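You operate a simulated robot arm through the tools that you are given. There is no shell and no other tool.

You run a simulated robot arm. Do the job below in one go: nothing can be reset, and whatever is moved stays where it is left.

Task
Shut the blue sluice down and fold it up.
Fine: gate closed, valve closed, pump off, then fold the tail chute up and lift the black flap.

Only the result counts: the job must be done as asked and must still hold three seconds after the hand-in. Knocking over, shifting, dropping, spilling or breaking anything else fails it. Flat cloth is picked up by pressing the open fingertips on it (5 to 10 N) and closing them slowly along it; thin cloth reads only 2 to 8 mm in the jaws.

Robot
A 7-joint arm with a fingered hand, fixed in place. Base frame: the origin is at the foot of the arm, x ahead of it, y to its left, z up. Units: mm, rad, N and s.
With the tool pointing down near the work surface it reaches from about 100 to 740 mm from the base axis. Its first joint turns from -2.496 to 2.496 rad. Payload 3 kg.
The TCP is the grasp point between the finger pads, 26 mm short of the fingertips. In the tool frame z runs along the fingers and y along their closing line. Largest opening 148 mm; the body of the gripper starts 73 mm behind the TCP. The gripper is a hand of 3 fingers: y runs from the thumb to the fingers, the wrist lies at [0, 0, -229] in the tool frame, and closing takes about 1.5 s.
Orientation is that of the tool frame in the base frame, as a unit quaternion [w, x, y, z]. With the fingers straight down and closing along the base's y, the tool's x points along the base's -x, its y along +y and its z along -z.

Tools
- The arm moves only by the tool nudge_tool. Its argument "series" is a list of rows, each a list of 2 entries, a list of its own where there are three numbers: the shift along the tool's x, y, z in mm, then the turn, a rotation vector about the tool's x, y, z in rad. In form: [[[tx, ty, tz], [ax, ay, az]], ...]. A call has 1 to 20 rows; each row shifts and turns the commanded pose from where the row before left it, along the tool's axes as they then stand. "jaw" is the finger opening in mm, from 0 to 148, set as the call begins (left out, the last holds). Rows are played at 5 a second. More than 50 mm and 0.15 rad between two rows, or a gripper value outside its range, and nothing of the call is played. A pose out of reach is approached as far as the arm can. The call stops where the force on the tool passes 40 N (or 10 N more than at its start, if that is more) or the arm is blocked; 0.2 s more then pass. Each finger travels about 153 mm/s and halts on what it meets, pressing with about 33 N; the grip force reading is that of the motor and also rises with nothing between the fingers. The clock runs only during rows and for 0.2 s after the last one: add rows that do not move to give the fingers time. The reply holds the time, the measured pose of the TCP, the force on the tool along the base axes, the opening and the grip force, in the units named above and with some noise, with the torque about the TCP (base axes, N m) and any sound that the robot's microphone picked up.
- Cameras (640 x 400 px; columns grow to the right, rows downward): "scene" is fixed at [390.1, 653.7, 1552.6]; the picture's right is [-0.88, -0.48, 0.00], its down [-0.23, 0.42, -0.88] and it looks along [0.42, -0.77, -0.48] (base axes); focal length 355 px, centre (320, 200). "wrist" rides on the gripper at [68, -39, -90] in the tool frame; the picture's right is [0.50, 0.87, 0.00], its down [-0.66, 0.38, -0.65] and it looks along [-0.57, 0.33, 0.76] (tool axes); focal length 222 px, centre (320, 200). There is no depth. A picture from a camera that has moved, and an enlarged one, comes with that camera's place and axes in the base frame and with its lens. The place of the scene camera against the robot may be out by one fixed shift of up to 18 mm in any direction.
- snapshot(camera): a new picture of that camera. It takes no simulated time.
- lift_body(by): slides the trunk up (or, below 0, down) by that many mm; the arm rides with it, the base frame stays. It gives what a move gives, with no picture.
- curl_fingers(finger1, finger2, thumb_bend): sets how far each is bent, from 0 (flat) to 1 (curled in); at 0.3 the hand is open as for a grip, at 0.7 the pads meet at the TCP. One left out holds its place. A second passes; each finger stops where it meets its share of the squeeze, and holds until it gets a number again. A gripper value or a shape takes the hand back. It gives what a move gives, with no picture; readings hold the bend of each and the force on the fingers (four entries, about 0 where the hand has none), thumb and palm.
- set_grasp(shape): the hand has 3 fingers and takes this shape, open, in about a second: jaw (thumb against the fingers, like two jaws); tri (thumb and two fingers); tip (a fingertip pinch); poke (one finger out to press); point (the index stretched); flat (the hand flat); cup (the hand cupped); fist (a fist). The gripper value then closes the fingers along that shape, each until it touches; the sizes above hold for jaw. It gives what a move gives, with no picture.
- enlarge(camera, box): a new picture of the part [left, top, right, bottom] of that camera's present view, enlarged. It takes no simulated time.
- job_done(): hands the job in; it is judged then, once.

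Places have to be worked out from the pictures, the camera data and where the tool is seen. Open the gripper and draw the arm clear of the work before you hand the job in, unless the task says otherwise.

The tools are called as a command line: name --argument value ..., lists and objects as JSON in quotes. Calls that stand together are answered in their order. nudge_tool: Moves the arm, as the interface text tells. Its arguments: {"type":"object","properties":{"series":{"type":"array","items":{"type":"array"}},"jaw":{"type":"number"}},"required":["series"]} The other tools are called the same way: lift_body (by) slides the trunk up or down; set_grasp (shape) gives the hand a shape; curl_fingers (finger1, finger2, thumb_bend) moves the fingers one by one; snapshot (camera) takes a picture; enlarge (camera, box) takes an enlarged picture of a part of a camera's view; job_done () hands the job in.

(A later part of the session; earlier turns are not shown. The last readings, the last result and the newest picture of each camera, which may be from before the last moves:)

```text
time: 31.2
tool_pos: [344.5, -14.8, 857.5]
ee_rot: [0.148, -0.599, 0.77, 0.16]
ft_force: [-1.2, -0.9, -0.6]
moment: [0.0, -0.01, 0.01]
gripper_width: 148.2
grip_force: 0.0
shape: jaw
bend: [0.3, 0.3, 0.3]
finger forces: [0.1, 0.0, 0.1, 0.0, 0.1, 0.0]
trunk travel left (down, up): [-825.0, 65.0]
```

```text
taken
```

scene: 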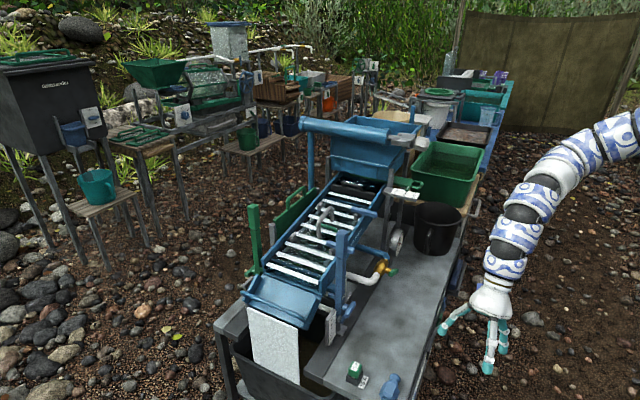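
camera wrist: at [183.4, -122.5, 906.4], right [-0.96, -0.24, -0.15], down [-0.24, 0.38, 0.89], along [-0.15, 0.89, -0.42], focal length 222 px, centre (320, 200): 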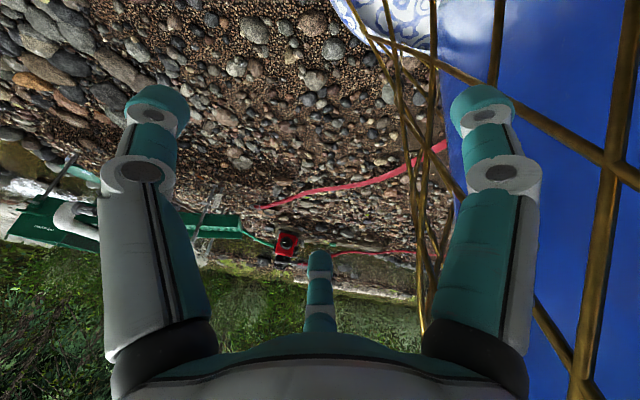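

Now the arm hangs in a good elbow-up posture. I rotate the tool about the vertical back toward the standard yaw.

nudge_tool --series '[[[0, 0, 0], [0.0505, -0.0083, 0.1085]], [[0, 0, 0], [0.0505, -0.0083, 0.1085]], [[0, 0, 0], [0.0505, -0.0083, 0.1085]], [[0, 0, 0], [0.0505, -0.0083, 0.1085]], [[0, 0, 0], [0.0505, -0.0083, 0.1085]], [[0, 0, 0], [0.0505, -0.0083, 0.1085]], [[0, 0, 0], [0, 0, 0]]]'

nudge_tool --series '[[[0, 0, 0], [0.0505, -0.0083, 0.1085]], [[0, 0, 0], [0.0505, -0.0083, 0.1085]], [[0, 0, 0], [0.0505, -0.0083, 0.1085]], [[0, 0, 0], [0.0505, -0.0083, 0.1085]], [[0, 0, 0], [0.0505, -0.0083, 0.1085]], [[0, 0, 0], [0, 0, 0]]]'

snapshot --camera "wrist"

snapshot --camera "scene"

```text
time: 32.8
tool_pos: [344.8, -14.8, 855.5]
ee_rot: [0.196, -0.288, 0.932, 0.097]
ft_force: [0.5, -0.6, 1.8]
moment: [0.01, 0.0, -0.02]
gripper_width: 147.8
grip_force: 0.1
shape: jaw
bend: [0.3, 0.3, 0.3]
finger forces: [0.0, 0.1, 0.1, 0.1, 0.1, 0.0]
trunk travel left (down, up): [-825.0, 65.0]
```

```text
time: 34.2
tool_pos: [345.1, -15.4, 856.6]
ee_rot: [0.216, 0.0, 0.976, 0.037]
ft_force: [0.4, -0.7, -0.3]
moment: [-0.03, 0.0, -0.02]
gripper_width: 148.0
grip_force: 0.2
shape: jaw
bend: [0.3, 0.3, 0.3]
finger forces: [0.1, 0.1, 0.0, 0.0, 0.0, 0.0]
trunk travel left (down, up): [-825.0, 65.0]
```

```text
taken
camera wrist: at [247.2, -60.6, 907.3], right [-0.47, 0.87, -0.15], down [0.31, 0.32, 0.89], along [0.83, 0.37, -0.42], focal length 222 px, centre (320, 200)
```

wrist: 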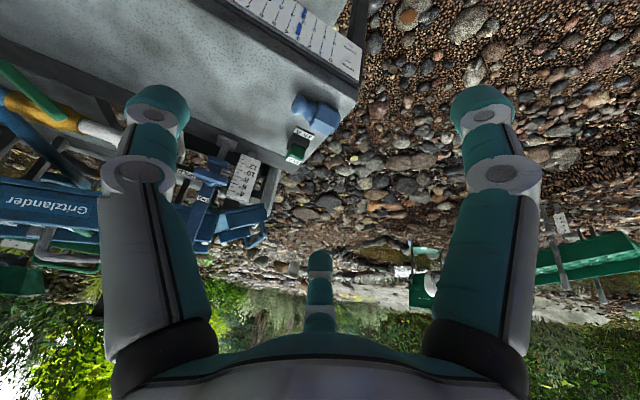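

```text
taken
```

scene: 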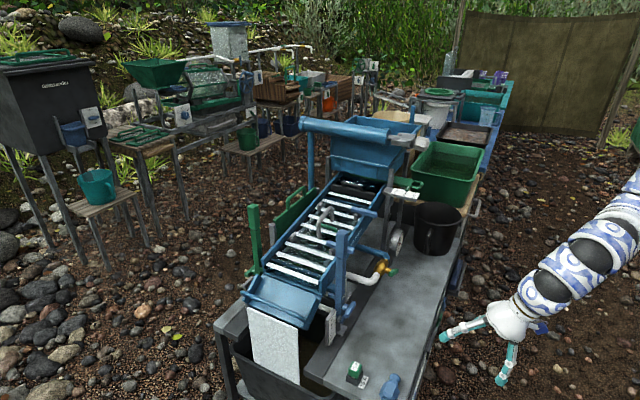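

Good configuration now. Shift toward -y in small steps and tilt down slightly to see the front panel.

nudge_tool --series '[[[0, -30, 0], [0, 0.05, 0]], [[0, -30, 0], [0, 0.05, 0]], [[0, -30, 0], [0, 0.05, 0]], [[0, -30, 0], [0, 0.05, 0]], [[0, 0, 0], [0, 0, 0]]]'

snapshot --camera "wrist"

enlarge --camera "wrist" --box '[150, 0, 450, 190]'

```text
time: 35.4
tool_pos: [346.8, -135.4, 849.4]
ee_rot: [0.118, -0.004, 0.992, 0.037]
ft_force: [0.5, 0.3, 0.6]
moment: [0.0, -0.06, 0.02]
gripper_width: 148.2
grip_force: 0.1
shape: jaw
bend: [0.3, 0.3, 0.3]
finger forces: [0.0, 0.1, 0.0, 0.1, 0.0, 0.0]
trunk travel left (down, up): [-825.0, 65.0]
```

```text
taken
camera wrist: at [261.4, -181.0, 917.3], right [-0.5, 0.86, -0.06], down [0.48, 0.33, 0.81], along [0.72, 0.38, -0.58], focal length 222 px, centre (320, 200)
```

wrist: 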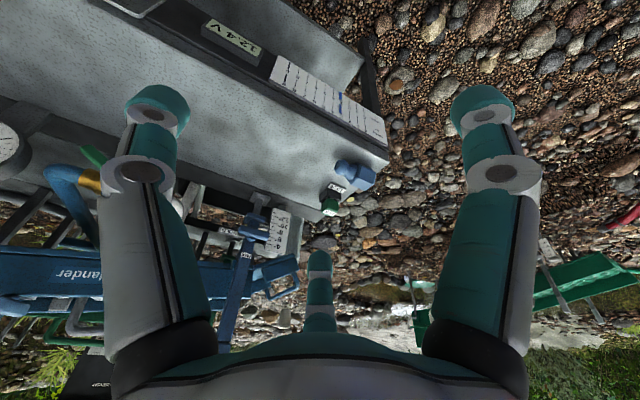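

```text
2.11 times, centred on (300, 95) of wrist
camera zoom: at [261.4, -181.0, 917.3], right [-0.5, 0.86, -0.06], down [0.48, 0.33, 0.81], along [0.72, 0.38, -0.58], focal length 468 px, centre (362, 421)
```

zoom: 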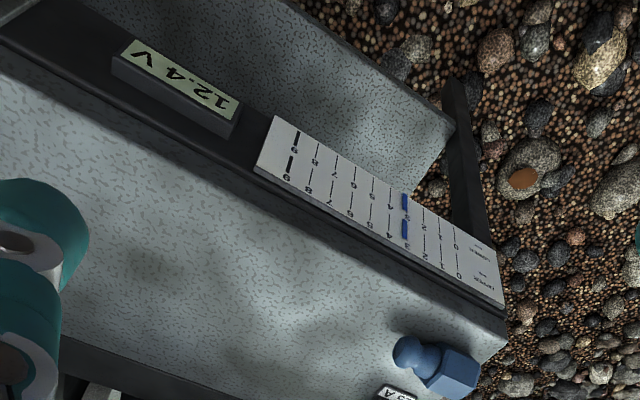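

I see a "12.4 V" display and a level chart on the front. The switch is likely further toward -y; I continue that way.

nudge_tool --series '[[[0, -30, 0], [0, 0, 0]], [[0, -30, 0], [0, 0, 0]], [[0, -30, 0], [0, 0, 0]], [[0, -30, 0], [0, 0, 0]], [[0, -30, 0], [0, 0, 0]], [[0, 0, 0], [0, 0, 0]]]'

snapshot --camera "wrist"

enlarge --camera "wrist" --box '[100, 0, 400, 190]'

```text
time: 36.8
tool_pos: [351.3, -283.2, 837.8]
ee_rot: [0.12, -0.009, 0.992, 0.035]
ft_force: [-0.3, 0.1, -0.2]
moment: [-0.02, 0.0, -0.01]
gripper_width: 148.2
grip_force: 0.0
shape: jaw
bend: [0.3, 0.3, 0.3]
finger forces: [0.0, 0.0, 0.0, 0.1, 0.1, 0.0]
trunk travel left (down, up): [-825.0, 65.0]
```

```text
taken
camera wrist: at [265.4, -329.7, 907.0], right [-0.51, 0.86, -0.06], down [0.47, 0.34, 0.82], along [0.72, 0.39, -0.58], focal length 222 px, centre (320, 200)
```

wrist: 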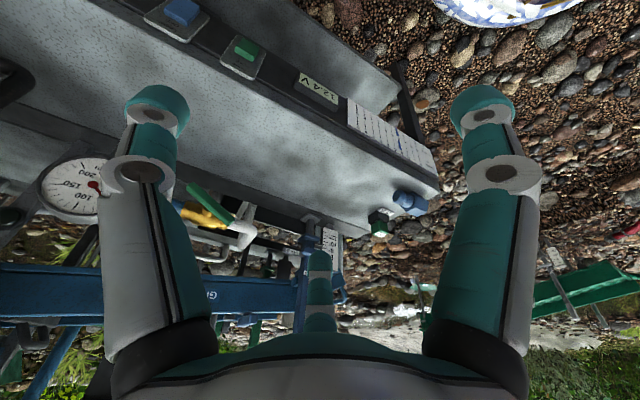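

```text
2.11 times, centred on (250, 95) of wrist
camera zoom: at [265.4, -329.7, 907.0], right [-0.51, 0.86, -0.06], down [0.47, 0.34, 0.82], along [0.72, 0.39, -0.58], focal length 468 px, centre (467, 421)
```

zoom: 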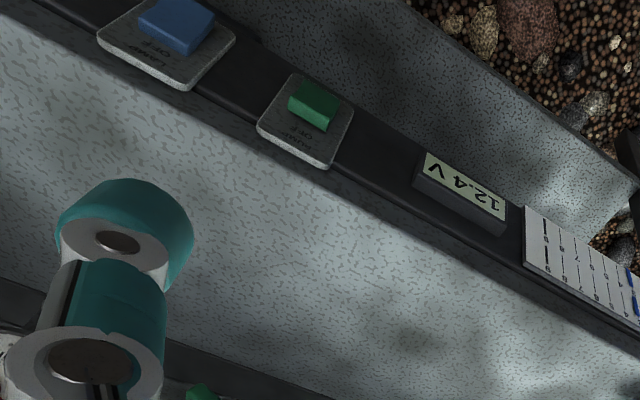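

Two switches on the front: one blue, one green, with labels. I enlarge them to read.

enlarge --camera "wrist" --box '[130, 0, 280, 95]'

enlarge --camera "wrist" --box '[210, 25, 280, 85]'

enlarge --camera "wrist" --box '[140, 0, 210, 50]'

```text
4.21 times, centred on (205, 48) of wrist
camera zoom: at [265.4, -329.7, 907.0], right [-0.51, 0.86, -0.06], down [0.47, 0.34, 0.82], along [0.72, 0.39, -0.58], focal length 935 px, centre (804, 842)
```

zoom: 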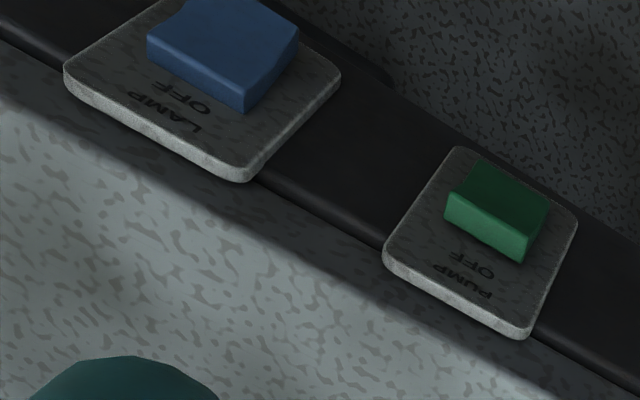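

```text
6.67 times, centred on (245, 55) of wrist
camera zoom: at [265.4, -329.7, 907.0], right [-0.51, 0.86, -0.06], down [0.47, 0.34, 0.82], along [0.72, 0.39, -0.58], focal length 1481 px, centre (820, 1167)
```

zoom: 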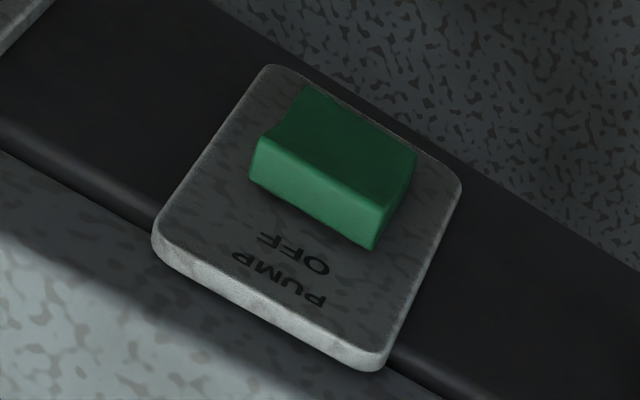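

```text
8.00 times, centred on (175, 25) of wrist
camera zoom: at [265.4, -329.7, 907.0], right [-0.51, 0.86, -0.06], down [0.47, 0.34, 0.82], along [0.72, 0.39, -0.58], focal length 1777 px, centre (1480, 1600)
```

zoom: 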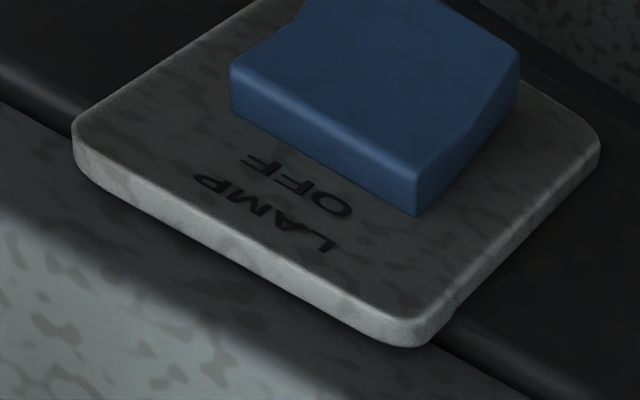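

The pump rocker (green, label "PUMP / OFF" on its upper side) triangulates to about (450, -370, 546), with the upper OFF half sticking out. Let me look at the valve and other parts from this wrist view too.

enlarge --camera "wrist" --box '[30, 140, 270, 290]'

enlarge --camera "wrist" --box '[170, 170, 270, 260]'

enlarge --camera "wrist" --box '[270, 170, 450, 320]'

enlarge --camera "wrist" --box '[0, 140, 150, 260]'

```text
2.67 times, centred on (150, 215) of wrist
camera zoom: at [265.4, -329.7, 907.0], right [-0.51, 0.86, -0.06], down [0.47, 0.34, 0.82], along [0.72, 0.39, -0.58], focal length 592 px, centre (773, 160)
```

zoom: 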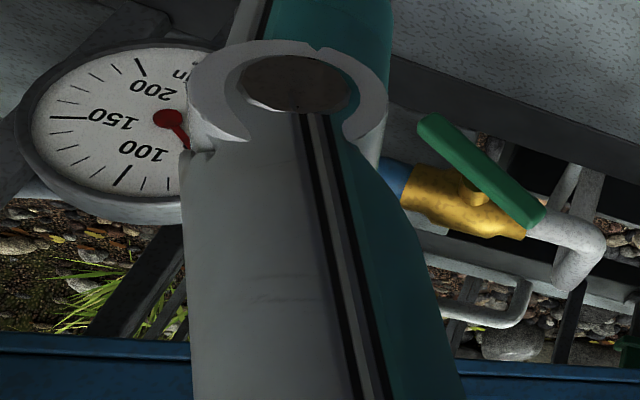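

```text
4.44 times, centred on (220, 215) of wrist
camera zoom: at [265.4, -329.7, 907.0], right [-0.51, 0.86, -0.06], down [0.47, 0.34, 0.82], along [0.72, 0.39, -0.58], focal length 987 px, centre (764, 133)
```

zoom: 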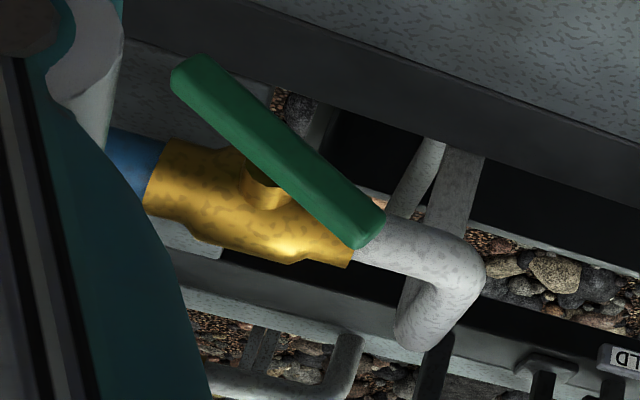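

```text
2.67 times, centred on (360, 245) of wrist
camera zoom: at [265.4, -329.7, 907.0], right [-0.51, 0.86, -0.06], down [0.47, 0.34, 0.82], along [0.72, 0.39, -0.58], focal length 592 px, centre (213, 80)
```

zoom: 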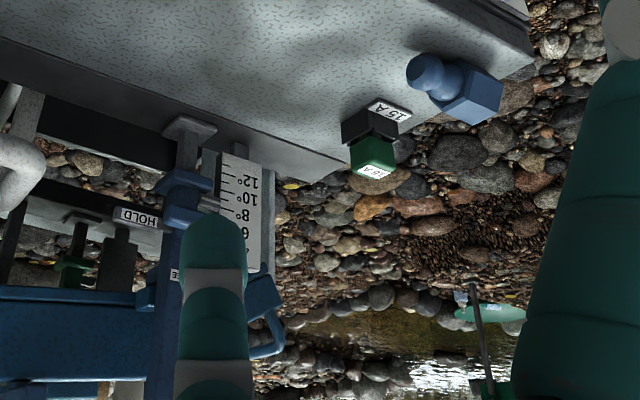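

```text
3.33 times, centred on (75, 200) of wrist
camera zoom: at [265.4, -329.7, 907.0], right [-0.51, 0.86, -0.06], down [0.47, 0.34, 0.82], along [0.72, 0.39, -0.58], focal length 740 px, centre (1137, 200)
```

zoom: 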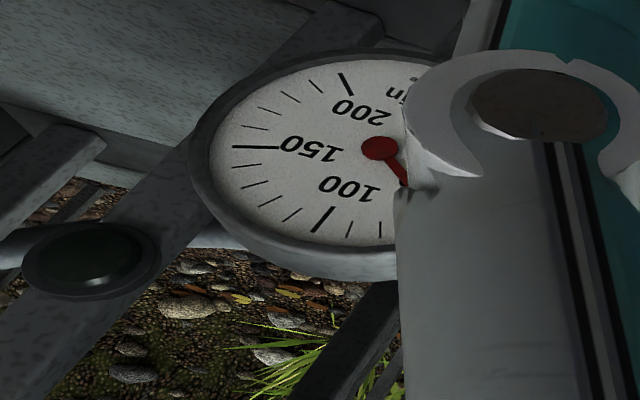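

Readings so far: valve T-handle centre ≈ (630, -339, 709), ~22° off the pipe axis (pipe runs along y), so it must go to perpendicular (vertical). Next I yaw the tool toward -y and rise to inspect the gate.

nudge_tool --series '[[[-4.8, 1.3, -19.4], [0.0239, -0.0067, 0.0968]], [[-4.8, 1.3, -19.4], [0.0239, -0.0067, 0.0968]], [[-4.8, 1.3, -19.4], [0.0239, -0.0067, 0.0968]], [[-4.8, 1.3, -19.4], [0.0239, -0.0067, 0.0968]], [[-4.8, 1.3, -19.4], [0.0239, -0.0067, 0.0968]], [[-4.8, 1.3, -19.4], [0.0239, -0.0067, 0.0968]], [[-4.8, 1.3, -19.4], [0.0239, -0.0067, 0.0968]], [[0, 0, 0], [0, 0, 0]]]'

snapshot --camera "wrist"

snapshot --camera "scene"

```text
time: 37.5
tool_pos: [371.0, -259.1, 882.9]
ee_rot: [0.128, 0.036, 0.991, 0.023]
ft_force: [0.4, -0.1, -0.1]
moment: [-0.01, 0.02, 0.03]
gripper_width: 148.2
grip_force: 0.1
shape: jaw
bend: [0.3, 0.3, 0.3]
finger forces: [0.0, 0.1, 0.0, 0.0, 0.1, 0.0]
out of reach, approached as far as the arm can: row 3
trunk travel left (down, up): [-825.0, 65.0]
stopped in row 3: the arm was blocked; the commanded pose is now the measured one
```

```text
taken
camera wrist: at [282.2, -296.4, 951.9], right [-0.42, 0.9, -0.08], down [0.49, 0.3, 0.82], along [0.76, 0.31, -0.57], focal length 222 px, centre (320, 200)
```

wrist: 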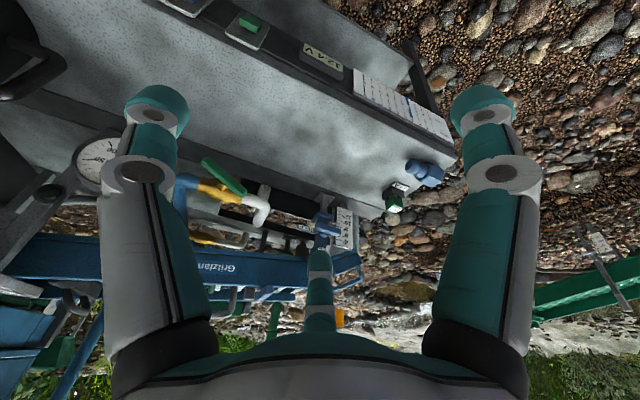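

```text
taken
```

scene: 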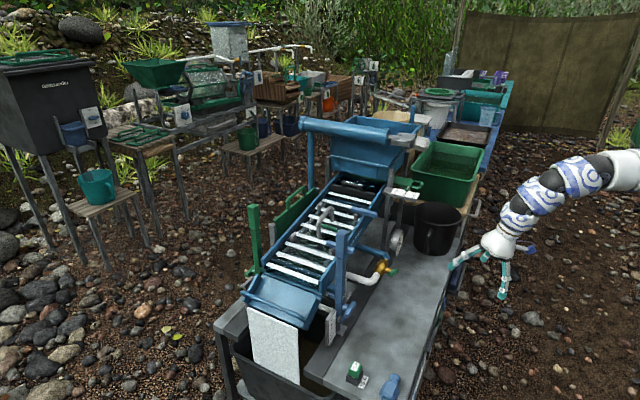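

Rising at this radius hits a limit. I raise the trunk its last 65 mm and lower the tool by a bit more than that, to have the shoulder higher relative to the hand, then yaw.

lift_body --by 60

nudge_tool --series '[[[7.6, -1.6, 29], [0, 0, 0]], [[7.6, -1.6, 29], [0, 0, 0]], [[7.6, -1.6, 29], [0, 0, 0]], [[0, 0, 0], [0, 0, 0]]]'

nudge_tool --series '[[[0, 0, 0], [0.0202, -0.0044, 0.0773]], [[0, 0, 0], [0.0202, -0.0044, 0.0773]], [[0, 0, 0], [0.0202, -0.0044, 0.0773]], [[0, 0, 0], [0.0202, -0.0044, 0.0773]], [[0, 0, 0], [0.0202, -0.0044, 0.0773]], [[0, 0, 0], [0.0202, -0.0044, 0.0773]], [[0, 0, 0], [0, 0, 0]]]'

snapshot --camera "wrist"

```text
time: 38.5
tool_pos: [371.2, -259.4, 945.2]
ee_rot: [0.127, 0.037, 0.991, 0.023]
ft_force: [-0.6, 0.1, -0.3]
moment: [0.0, 0.02, 0.01]
gripper_width: 148.2
grip_force: 0.0
shape: jaw
bend: [0.3, 0.3, 0.3]
finger forces: [0.0, 0.0, 0.0, 0.0, 0.0, 0.0]
trunk travel left (down, up): [-885.0, 5.0]
```

```text
time: 39.5
tool_pos: [367.0, -257.0, 853.1]
ee_rot: [0.124, 0.038, 0.991, 0.023]
ft_force: [-0.4, 0.0, 0.4]
moment: [-0.01, 0.01, 0.01]
gripper_width: 148.0
grip_force: 0.0
shape: jaw
bend: [0.3, 0.3, 0.3]
finger forces: [0.0, 0.1, 0.0, 0.0, 0.0, 0.0]
trunk travel left (down, up): [-885.0, 5.0]
```

```text
time: 41.1
tool_pos: [369.2, -256.7, 852.3]
ee_rot: [0.128, 0.273, 0.954, -0.009]
ft_force: [-0.5, 0.1, 0.4]
moment: [-0.01, 0.0, 0.0]
gripper_width: 148.3
grip_force: 0.1
shape: jaw
bend: [0.3, 0.3, 0.3]
finger forces: [0.0, 0.0, 0.0, 0.1, 0.0, 0.1]
trunk travel left (down, up): [-885.0, 5.0]
```

```text
taken
camera wrist: at [271.7, -247.9, 920.9], right [0.04, 1.0, -0.08], down [0.58, 0.04, 0.81], along [0.81, -0.08, -0.58], focal length 222 px, centre (320, 200)
```

wrist: 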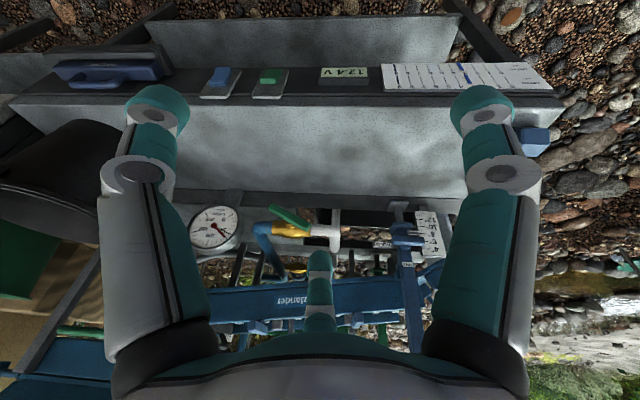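

Good, a well-aligned view of the front. I enlarge regions for measuring.

enlarge --camera "wrist" --box '[180, 190, 460, 340]'

enlarge --camera "wrist" --box '[20, 40, 340, 120]'

enlarge --camera "wrist" --box '[180, 40, 320, 120]'

enlarge --camera "wrist" --box '[0, 230, 140, 400]'

```text
2.29 times, centred on (320, 265) of wrist
camera zoom: at [271.7, -247.9, 920.9], right [0.04, 1.0, -0.08], down [0.58, 0.04, 0.81], along [0.81, -0.08, -0.58], focal length 508 px, centre (320, 51)
```

zoom: 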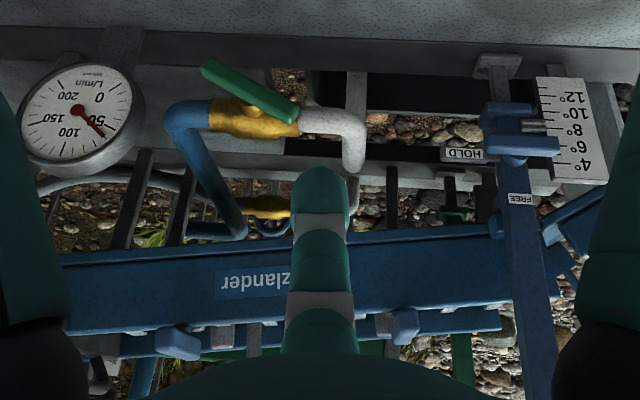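

```text
2.00 times, centred on (180, 80) of wrist
camera zoom: at [271.7, -247.9, 920.9], right [0.04, 1.0, -0.08], down [0.58, 0.04, 0.81], along [0.81, -0.08, -0.58], focal length 444 px, centre (600, 440)
```

zoom: 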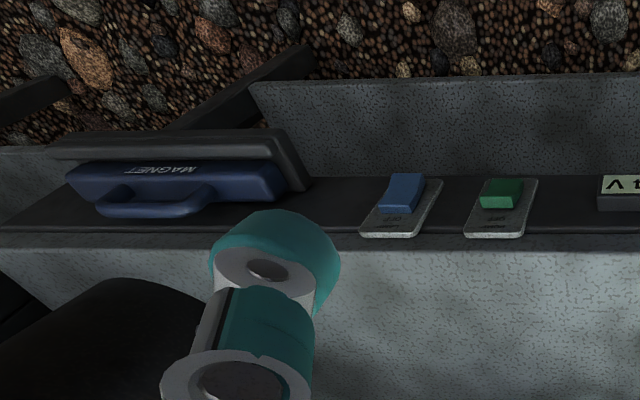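

```text
4.57 times, centred on (250, 80) of wrist
camera zoom: at [271.7, -247.9, 920.9], right [0.04, 1.0, -0.08], down [0.58, 0.04, 0.81], along [0.81, -0.08, -0.58], focal length 1015 px, centre (640, 749)
```

zoom: 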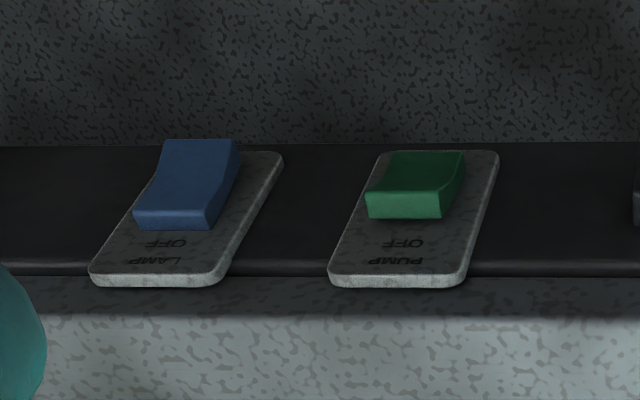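

```text
2.35 times, centred on (70, 315) of wrist
camera zoom: at [271.7, -247.9, 920.9], right [0.04, 1.0, -0.08], down [0.58, 0.04, 0.81], along [0.81, -0.08, -0.58], focal length 523 px, centre (908, -71)
```

zoom: 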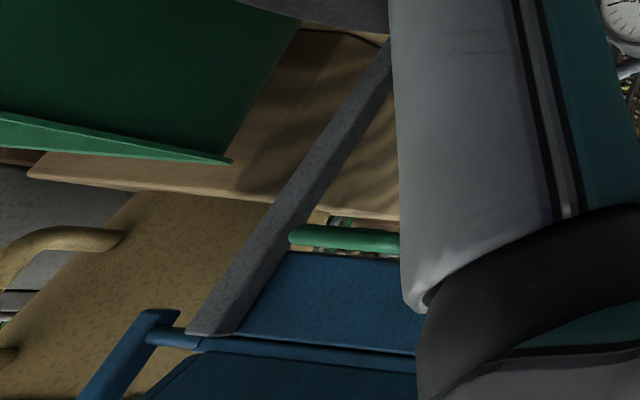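

I take a look at the hand itself from the scene camera, to know where the digits sit relative to the TCP.

snapshot --camera "scene"

enlarge --camera "scene" --box '[430, 180, 590, 310]'

```text
taken
```

scene: 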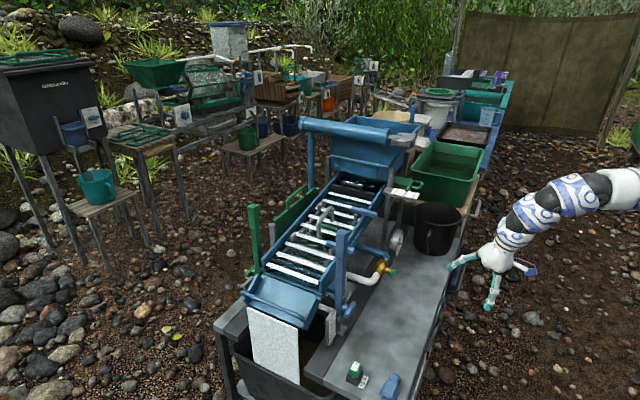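

```text
3.08 times, centred on (510, 245) of scene
camera zoom: at [390.1, 653.7, 1552.6], right [-0.88, -0.48, 0.0], down [-0.23, 0.42, -0.88], along [0.42, -0.77, -0.48], focal length 1093 px, centre (-265, 62)
```

zoom: 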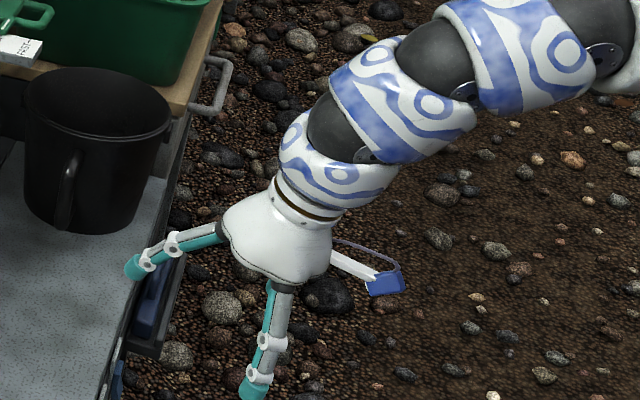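

The hand has three radially arranged digits. I try the "poke" shape to see which finger is extended and where its tip lies.

set_grasp --shape "poke"

snapshot --camera "wrist"

enlarge --camera "scene" --box '[430, 180, 590, 310]'

```text
time: 42.0
tool_pos: [367.8, -255.5, 851.8]
ee_rot: [0.127, 0.272, 0.954, -0.007]
ft_force: [0.2, 0.3, -0.1]
moment: [0.0, -0.02, 0.0]
gripper_width: 0.0
grip_force: 0.0
shape: poke
bend: [1.0, 1.0, 0.4]
finger forces: [0.0, 0.1, 0.0, 0.0, 0.0, 0.0]
trunk travel left (down, up): [-885.0, 5.0]
```

```text
taken
camera wrist: at [271.7, -247.9, 920.9], right [0.04, 1.0, -0.08], down [0.58, 0.04, 0.81], along [0.81, -0.08, -0.58], focal length 222 px, centre (320, 200)
```

wrist: 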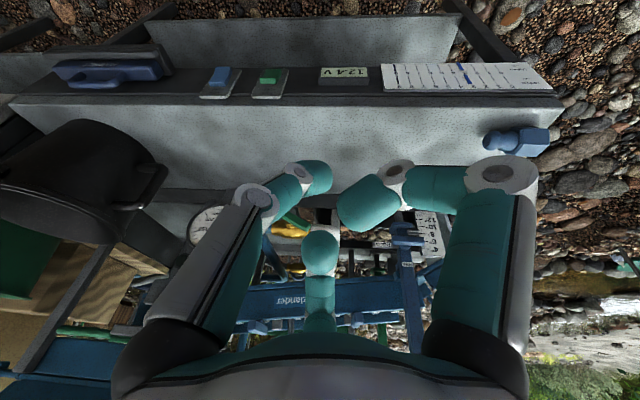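

```text
3.08 times, centred on (510, 245) of scene
camera zoom: at [390.1, 653.7, 1552.6], right [-0.88, -0.48, 0.0], down [-0.23, 0.42, -0.88], along [0.42, -0.77, -0.48], focal length 1093 px, centre (-265, 62)
```

zoom: 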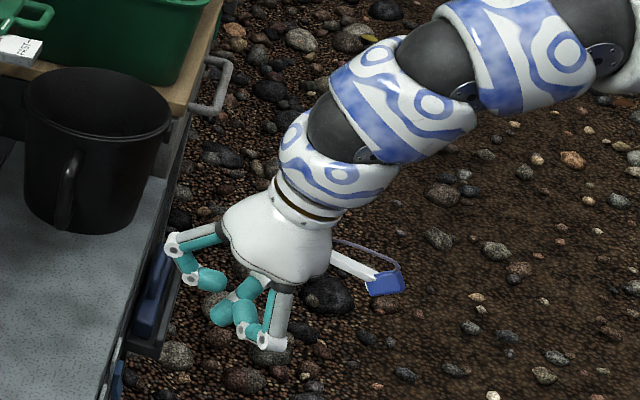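

Poke isn't sharply useful; closing "jaw" to 0 gives a compact beak with its tip at the TCP axis. I do that and look.

set_grasp --shape "jaw"

nudge_tool --series '[[[0, 0, 0], [0, 0, 0]], [[0, 0, 0], [0, 0, 0]], [[0, 0, 0], [0, 0, 0]], [[0, 0, 0], [0, 0, 0]], [[0, 0, 0], [0, 0, 0]], [[0, 0, 0], [0, 0, 0]], [[0, 0, 0], [0, 0, 0]]]' --jaw 0

snapshot --camera "wrist"

enlarge --camera "scene" --box '[430, 180, 590, 310]'

```text
time: 42.9
tool_pos: [367.9, -256.3, 852.2]
ee_rot: [0.128, 0.273, 0.954, -0.009]
ft_force: [0.7, 0.4, 0.1]
moment: [0.01, 0.04, 0.01]
gripper_width: 148.1
grip_force: 0.0
shape: jaw
bend: [0.3, 0.3, 0.3]
finger forces: [0.0, 0.0, 0.0, 0.0, 0.0, 0.0]
trunk travel left (down, up): [-885.0, 5.0]
```

```text
time: 44.5
tool_pos: [367.9, -256.8, 852.3]
ee_rot: [0.127, 0.272, 0.954, -0.009]
ft_force: [0.3, 0.3, 0.5]
moment: [0.05, 0.0, -0.01]
gripper_width: 0.0
grip_force: 33.4
shape: jaw
bend: [0.7, 0.7, 0.7]
finger forces: [0.0, 0.0, 0.1, 0.0, 0.0, 0.0]
trunk travel left (down, up): [-885.0, 5.0]
```

```text
taken
camera wrist: at [271.7, -247.9, 920.9], right [0.04, 1.0, -0.08], down [0.58, 0.04, 0.81], along [0.81, -0.08, -0.58], focal length 222 px, centre (320, 200)
```

wrist: 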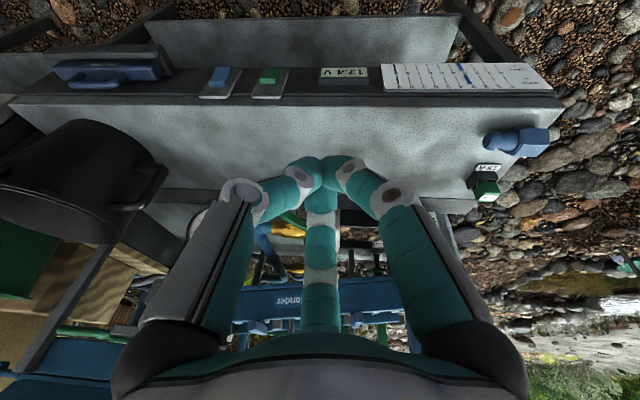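

```text
3.08 times, centred on (510, 245) of scene
camera zoom: at [390.1, 653.7, 1552.6], right [-0.88, -0.48, 0.0], down [-0.23, 0.42, -0.88], along [0.42, -0.77, -0.48], focal length 1093 px, centre (-265, 62)
```

zoom: 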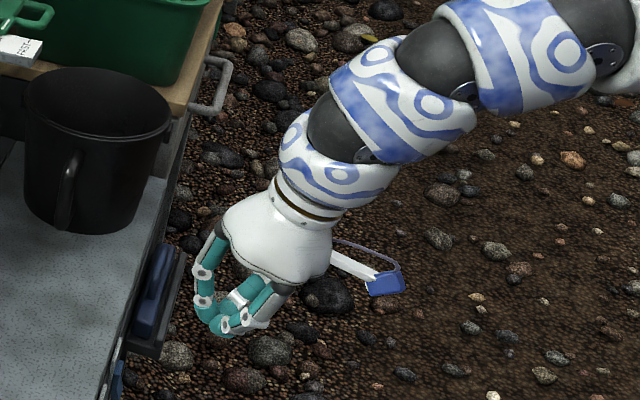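

The beak is fine. Now toward the gate first: I move along -y in front of the bench at this height to view it.

nudge_tool --series '[[[-15.5, -25.5, 2.6], [0, 0, 0]], [[-15.5, -25.5, 2.6], [0, 0, 0]], [[-15.5, -25.5, 2.6], [0, 0, 0]], [[-15.5, -25.5, 2.6], [0, 0, 0]], [[-15.5, -25.5, 2.6], [0, 0, 0]], [[-15.5, -25.5, 2.6], [0, 0, 0]], [[-15.5, -25.5, 2.6], [0, 0, 0]], [[0, 0, 0], [0, 0, 0]]]'

snapshot --camera "wrist"

snapshot --camera "scene"

```text
time: 46.3
tool_pos: [366.7, -468.9, 851.7]
ee_rot: [0.127, 0.271, 0.954, -0.008]
ft_force: [0.5, 0.0, 0.0]
moment: [0.0, 0.02, 0.03]
gripper_width: 0.1
grip_force: 33.1
shape: jaw
bend: [0.7, 0.7, 0.7]
finger forces: [0.0, 0.0, 0.0, 0.0, 0.1, 0.0]
trunk travel left (down, up): [-885.0, 5.0]
```

```text
taken
camera wrist: at [270.4, -459.7, 920.6], right [0.04, 1.0, -0.08], down [0.58, 0.04, 0.81], along [0.81, -0.08, -0.57], focal length 222 px, centre (320, 200)
```

wrist: 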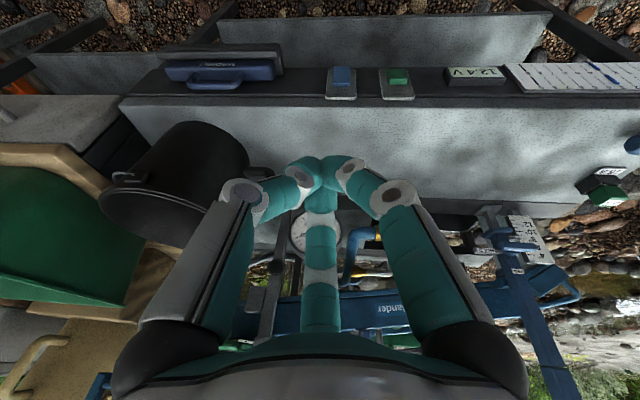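

```text
taken
```

scene: 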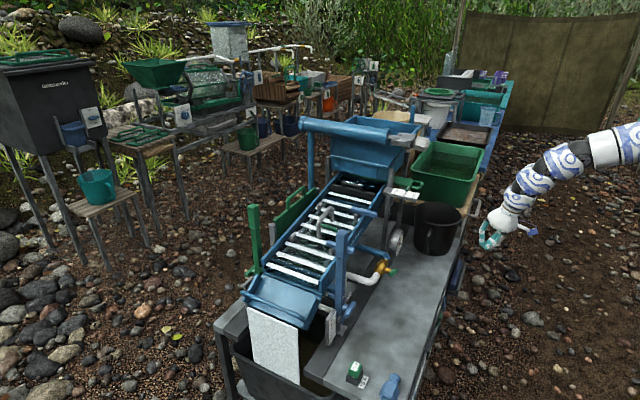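

Good. I enlarge the area around the gate in this view.

enlarge --camera "wrist" --box '[80, 230, 320, 380]'

enlarge --camera "wrist" --box '[320, 40, 480, 120]'

```text
2.67 times, centred on (200, 305) of wrist
camera zoom: at [270.4, -459.7, 920.6], right [0.04, 1.0, -0.08], down [0.58, 0.04, 0.81], along [0.81, -0.08, -0.57], focal length 592 px, centre (640, -80)
```

zoom: 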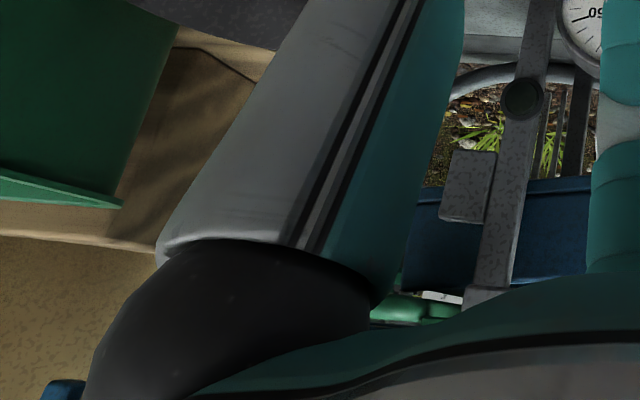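

```text
4.00 times, centred on (400, 80) of wrist
camera zoom: at [270.4, -459.7, 920.6], right [0.04, 1.0, -0.08], down [0.58, 0.04, 0.81], along [0.81, -0.08, -0.57], focal length 888 px, centre (0, 680)
```

zoom: 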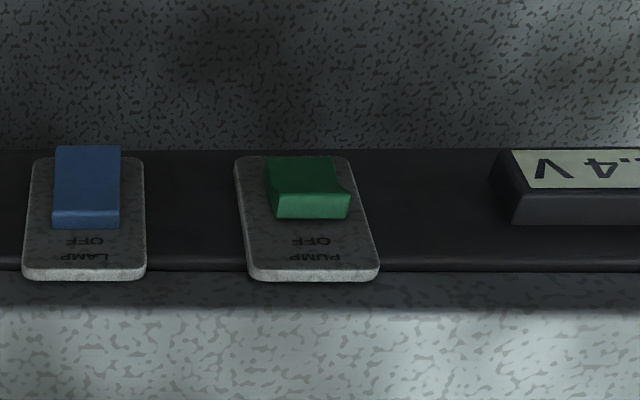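

I rise in steps here to look at the gate from above.

nudge_tool --series '[[[-7.5, 1.6, -29], [0, 0, 0]], [[-7.5, 1.6, -29], [0, 0, 0]], [[-7.5, 1.6, -29], [0, 0, 0]], [[-7.5, 1.6, -29], [0, 0, 0]], [[0, 0, 0], [0, 0, 0]]]'

snapshot --camera "wrist"

```text
time: 47.5
tool_pos: [366.4, -468.1, 972.6]
ee_rot: [0.127, 0.272, 0.954, -0.009]
ft_force: [0.0, 0.1, 0.4]
moment: [0.02, 0.01, -0.02]
gripper_width: 0.2
grip_force: 33.3
shape: jaw
bend: [0.7, 0.7, 0.7]
finger forces: [0.0, 0.1, 0.1, 0.1, 0.0, 0.0]
trunk travel left (down, up): [-885.0, 5.0]
```

```text
taken
camera wrist: at [270.1, -459.3, 1040.8], right [0.04, 1.0, -0.08], down [0.58, 0.04, 0.81], along [0.81, -0.08, -0.58], focal length 222 px, centre (320, 200)
```

wrist: 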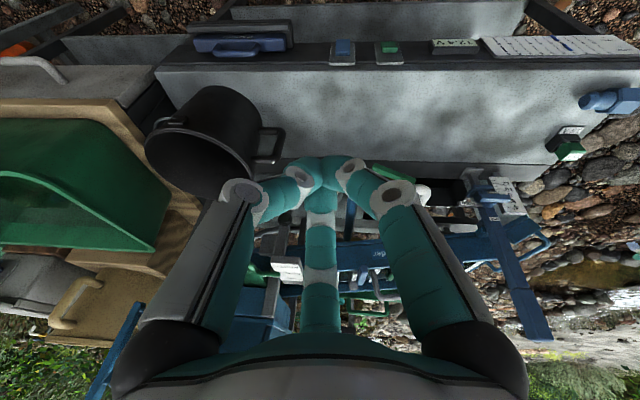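

enlarge --camera "wrist" --box '[210, 220, 350, 320]'

enlarge --camera "wrist" --box '[440, 160, 560, 260]'

```text
4.00 times, centred on (280, 270) of wrist
camera zoom: at [270.1, -459.3, 1040.8], right [0.04, 1.0, -0.08], down [0.58, 0.04, 0.81], along [0.81, -0.08, -0.58], focal length 888 px, centre (480, -80)
```

zoom: 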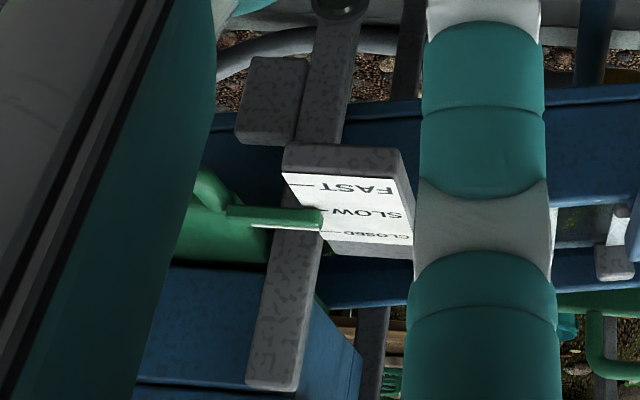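

```text
4.00 times, centred on (500, 210) of wrist
camera zoom: at [270.1, -459.3, 1040.8], right [0.04, 1.0, -0.08], down [0.58, 0.04, 0.81], along [0.81, -0.08, -0.58], focal length 888 px, centre (-400, 160)
```

zoom: 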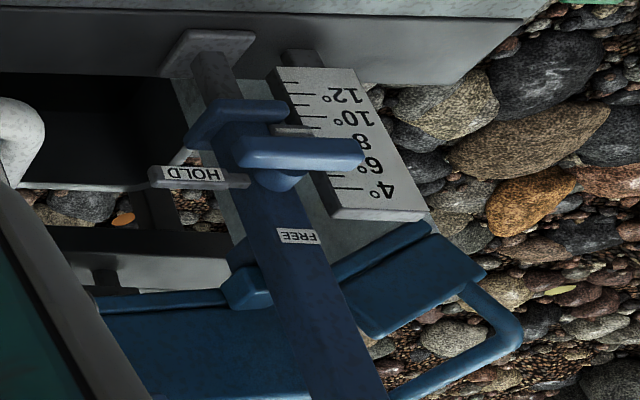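

Gate: pointer at (≈676, -561, 920) on SLOW, CLOSED is ≈34 mm further in +x; the U-handle's end bar is about x≈638, y -661…-607, z≈918. I approach its robot side, stopping short first.

nudge_tool --series '[[[-26.5, -1.95, 8], [0, 0, 0]], [[-26.5, -1.95, 8], [0, 0, 0]], [[-26.5, -1.95, 8], [0, 0, 0]], [[-26.5, -1.95, 8], [0, 0, 0]], [[-26.5, -1.95, 8], [0, 0, 0]], [[-26.5, -1.95, 8], [0, 0, 0]], [[-26.5, -1.95, 8], [0, 0, 0]], [[0, 0, 0], [0, 0, 0]]]'

snapshot --camera "wrist"

snapshot --camera "scene"

```text
time: 49.3
tool_pos: [524.3, -577.7, 963.2]
ee_rot: [0.127, 0.272, 0.954, -0.008]
ft_force: [-0.5, -0.5, 0.3]
moment: [0.01, -0.01, -0.05]
gripper_width: 0.0
grip_force: 32.3
shape: jaw
bend: [0.7, 0.7, 0.7]
finger forces: [0.0, 0.0, 0.0, 0.0, 0.1, 0.1]
trunk travel left (down, up): [-885.0, 5.0]
```

```text
taken
camera wrist: at [428.9, -569.4, 1031.9], right [0.04, 1.0, -0.08], down [0.58, 0.04, 0.81], along [0.81, -0.08, -0.57], focal length 222 px, centre (320, 200)
```

wrist: 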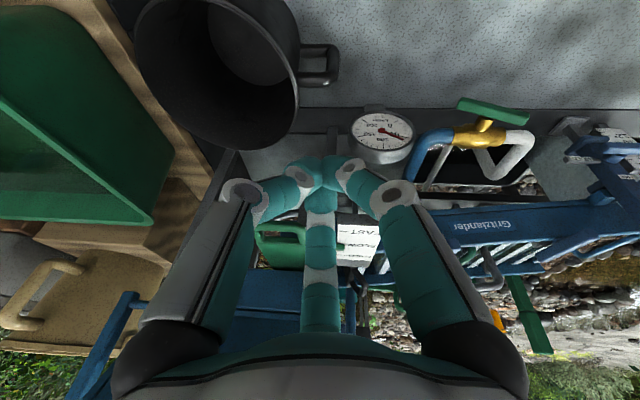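

```text
taken
```

scene: 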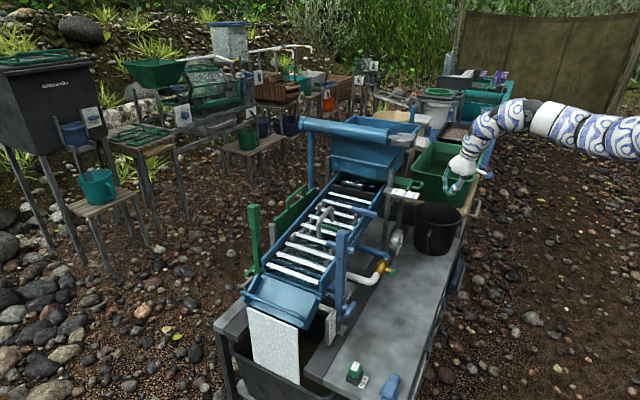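

Now the gate handle is visible between the fingers; I enlarge to measure it.

enlarge --camera "wrist" --box '[240, 200, 400, 300]'

enlarge --camera "wrist" --box '[340, 80, 560, 220]'

```text
4.00 times, centred on (320, 250) of wrist
camera zoom: at [428.9, -569.4, 1031.9], right [0.04, 1.0, -0.08], down [0.58, 0.04, 0.81], along [0.81, -0.08, -0.57], focal length 888 px, centre (320, 0)
```

zoom: 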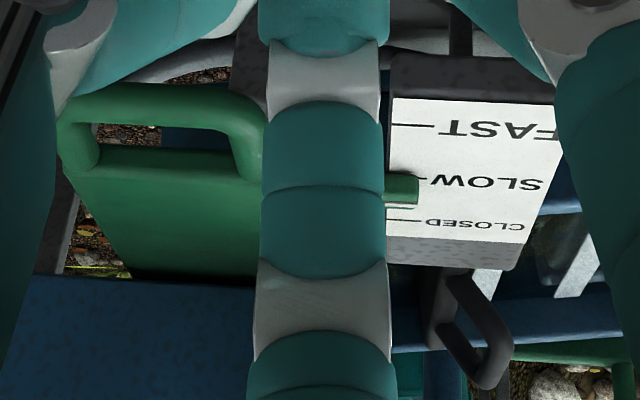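

```text
2.86 times, centred on (450, 150) of wrist
camera zoom: at [428.9, -569.4, 1031.9], right [0.04, 1.0, -0.08], down [0.58, 0.04, 0.81], along [0.81, -0.08, -0.57], focal length 635 px, centre (-51, 343)
```

zoom: 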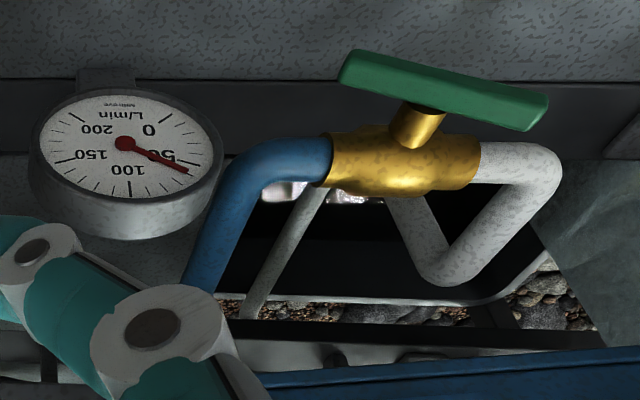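

Handle bar confirmed: centre ≈ (638, -632, 920). I tilt the beak a little more forward so that its front digit is nearer upright for the push.

nudge_tool --series '[[[0, 0, 0], [-0.0516, -0.0851, 0.0087]], [[0, 0, 0], [-0.0516, -0.0851, 0.0087]], [[0, 0, 0], [-0.0516, -0.0851, 0.0087]], [[0, 0, 0], [0, 0, 0]]]'

```text
time: 50.3
tool_pos: [527.9, -579.4, 963.0]
ee_rot: [0.269, 0.271, 0.924, 0.032]
ft_force: [0.1, 0.3, -0.2]
moment: [-0.01, 0.0, 0.01]
gripper_width: 0.0
grip_force: 33.0
shape: jaw
bend: [0.7, 0.7, 0.7]
finger forces: [0.0, 0.0, 0.0, 0.1, 0.0, 0.0]
trunk travel left (down, up): [-885.0, 5.0]
```

nudge_tool --series '[[[-15.3, -8.2, 21.4], [0, 0, 0]], [[-15.3, -8.2, 21.4], [0, 0, 0]], [[-15.3, -8.2, 21.4], [0, 0, 0]], [[0, 0, 0], [0, 0, 0]]]'

snapshot --camera "wrist"

enlarge --camera "scene" --box '[360, 140, 480, 220]'

```text
time: 51.3
tool_pos: [578.4, -628.2, 925.6]
ee_rot: [0.267, 0.27, 0.924, 0.032]
ft_force: [-0.1, 0.4, 0.5]
moment: [-0.03, 0.01, 0.01]
gripper_width: 0.0
grip_force: 33.3
shape: jaw
bend: [0.7, 0.7, 0.7]
finger forces: [0.1, 0.0, 0.0, 0.0, 0.0, 0.0]
trunk travel left (down, up): [-885.0, 5.0]
```

```text
taken
camera wrist: at [466.8, -619.1, 962.6], right [0.06, 1.0, -0.06], down [0.31, 0.04, 0.95], along [0.95, -0.08, -0.31], focal length 222 px, centre (320, 200)
```

wrist: 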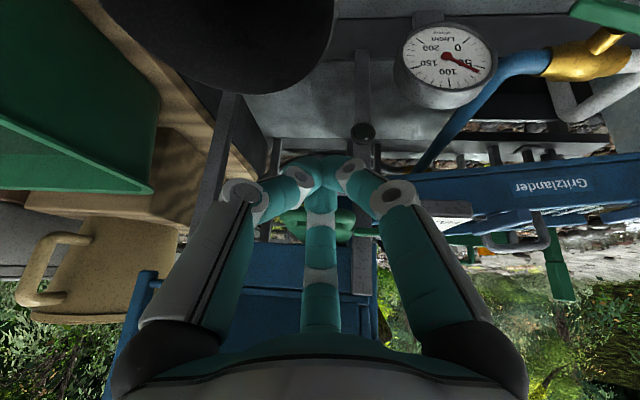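

```text
5.00 times, centred on (420, 180) of scene
camera zoom: at [390.1, 653.7, 1552.6], right [-0.88, -0.48, 0.0], down [-0.23, 0.42, -0.88], along [0.42, -0.77, -0.48], focal length 1777 px, centre (-180, 300)
```

zoom: 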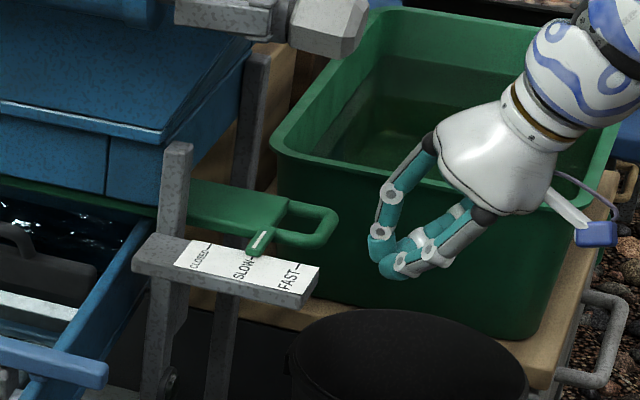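

Beak is aligned in y with the handle and at its height. I push in +x in small rows and watch the force.

nudge_tool --series '[[[-5.68, 3.87, 4.12], [0, 0, 0]], [[-5.68, 3.87, 4.12], [0, 0, 0]], [[-5.68, 3.87, 4.12], [0, 0, 0]], [[-3.55, 2.42, 2.57], [0, 0, 0]], [[0, 0, 0], [0, 0, 0]]]'

enlarge --camera "scene" --box '[370, 150, 450, 205]'

```text
time: 52.5
tool_pos: [608.7, -628.2, 925.2]
ee_rot: [0.268, 0.27, 0.924, 0.033]
ft_force: [-0.3, -0.6, 0.1]
moment: [-0.01, 0.0, -0.01]
gripper_width: 0.0
grip_force: 33.3
shape: jaw
bend: [0.7, 0.7, 0.7]
finger forces: [0.1, 0.0, 0.1, 0.0, 0.0, 0.0]
trunk travel left (down, up): [-885.0, 5.0]
```

```text
7.27 times, centred on (410, 178) of scene
camera zoom: at [390.1, 653.7, 1552.6], right [-0.88, -0.48, 0.0], down [-0.23, 0.42, -0.88], along [0.42, -0.77, -0.48], focal length 2584 px, centre (-334, 364)
```

zoom: 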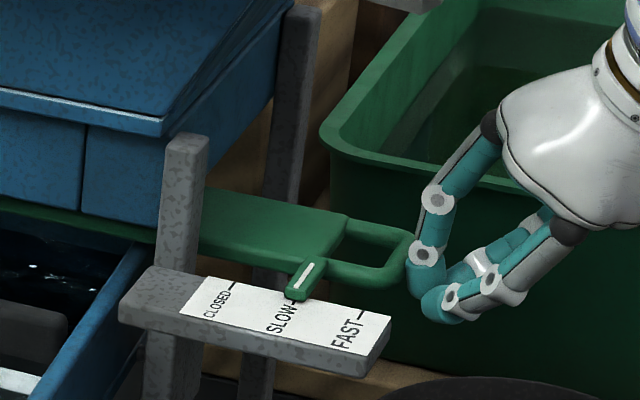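

The front digit is about to touch the end bar. I keep pushing in 5 mm rows.

nudge_tool --series '[[[-3.55, 2.42, 2.57], [0, 0, 0]], [[-3.55, 2.42, 2.57], [0, 0, 0]], [[-3.55, 2.42, 2.57], [0, 0, 0]], [[-3.55, 2.42, 2.57], [0, 0, 0]], [[0, 0, 0], [0, 0, 0]]]'

enlarge --camera "scene" --box '[370, 150, 450, 205]'

```text
time: 53.7
tool_pos: [629.3, -628.2, 925.2]
ee_rot: [0.268, 0.271, 0.924, 0.033]
ft_force: [-1.0, -0.2, 0.6]
moment: [-0.02, -0.03, 0.05]
gripper_width: 0.0
grip_force: 33.4
shape: jaw
bend: [0.7, 0.7, 0.7]
finger forces: [0.1, 0.0, 0.0, 0.1, 0.1, 0.0]
trunk travel left (down, up): [-885.0, 5.0]
```

```text
7.27 times, centred on (410, 178) of scene
camera zoom: at [390.1, 653.7, 1552.6], right [-0.88, -0.48, 0.0], down [-0.23, 0.42, -0.88], along [0.42, -0.77, -0.48], focal length 2584 px, centre (-334, 364)
```

zoom: 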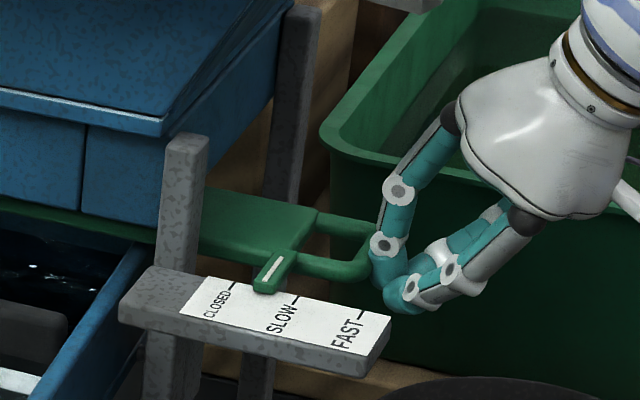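

The gate is sliding (pointer halfway between SLOW and CLOSED, little force). Another ~15 mm.

nudge_tool --series '[[[-3.55, 2.42, 2.57], [0, 0, 0]], [[-3.55, 2.42, 2.57], [0, 0, 0]], [[-3.55, 2.42, 2.57], [0, 0, 0]], [[0, 0, 0], [0, 0, 0]]]'

enlarge --camera "scene" --box '[380, 165, 430, 205]'

```text
time: 54.7
tool_pos: [644.3, -627.9, 924.1]
ee_rot: [0.267, 0.271, 0.924, 0.033]
ft_force: [-1.1, 0.2, -0.8]
moment: [0.02, -0.03, -0.05]
gripper_width: 0.0
grip_force: 33.3
shape: jaw
bend: [0.7, 0.7, 0.7]
finger forces: [0.0, 0.0, 0.0, 0.0, 0.0, 0.1]
trunk travel left (down, up): [-885.0, 5.0]
```

```text
10.00 times, centred on (405, 185) of scene
camera zoom: at [390.1, 653.7, 1552.6], right [-0.88, -0.48, 0.0], down [-0.23, 0.42, -0.88], along [0.42, -0.77, -0.48], focal length 3553 px, centre (-530, 350)
```

zoom: 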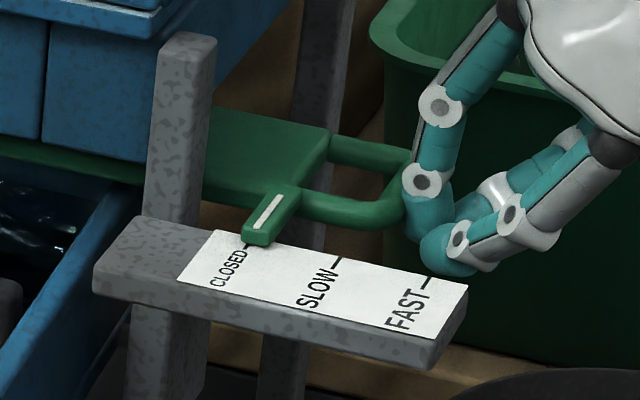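

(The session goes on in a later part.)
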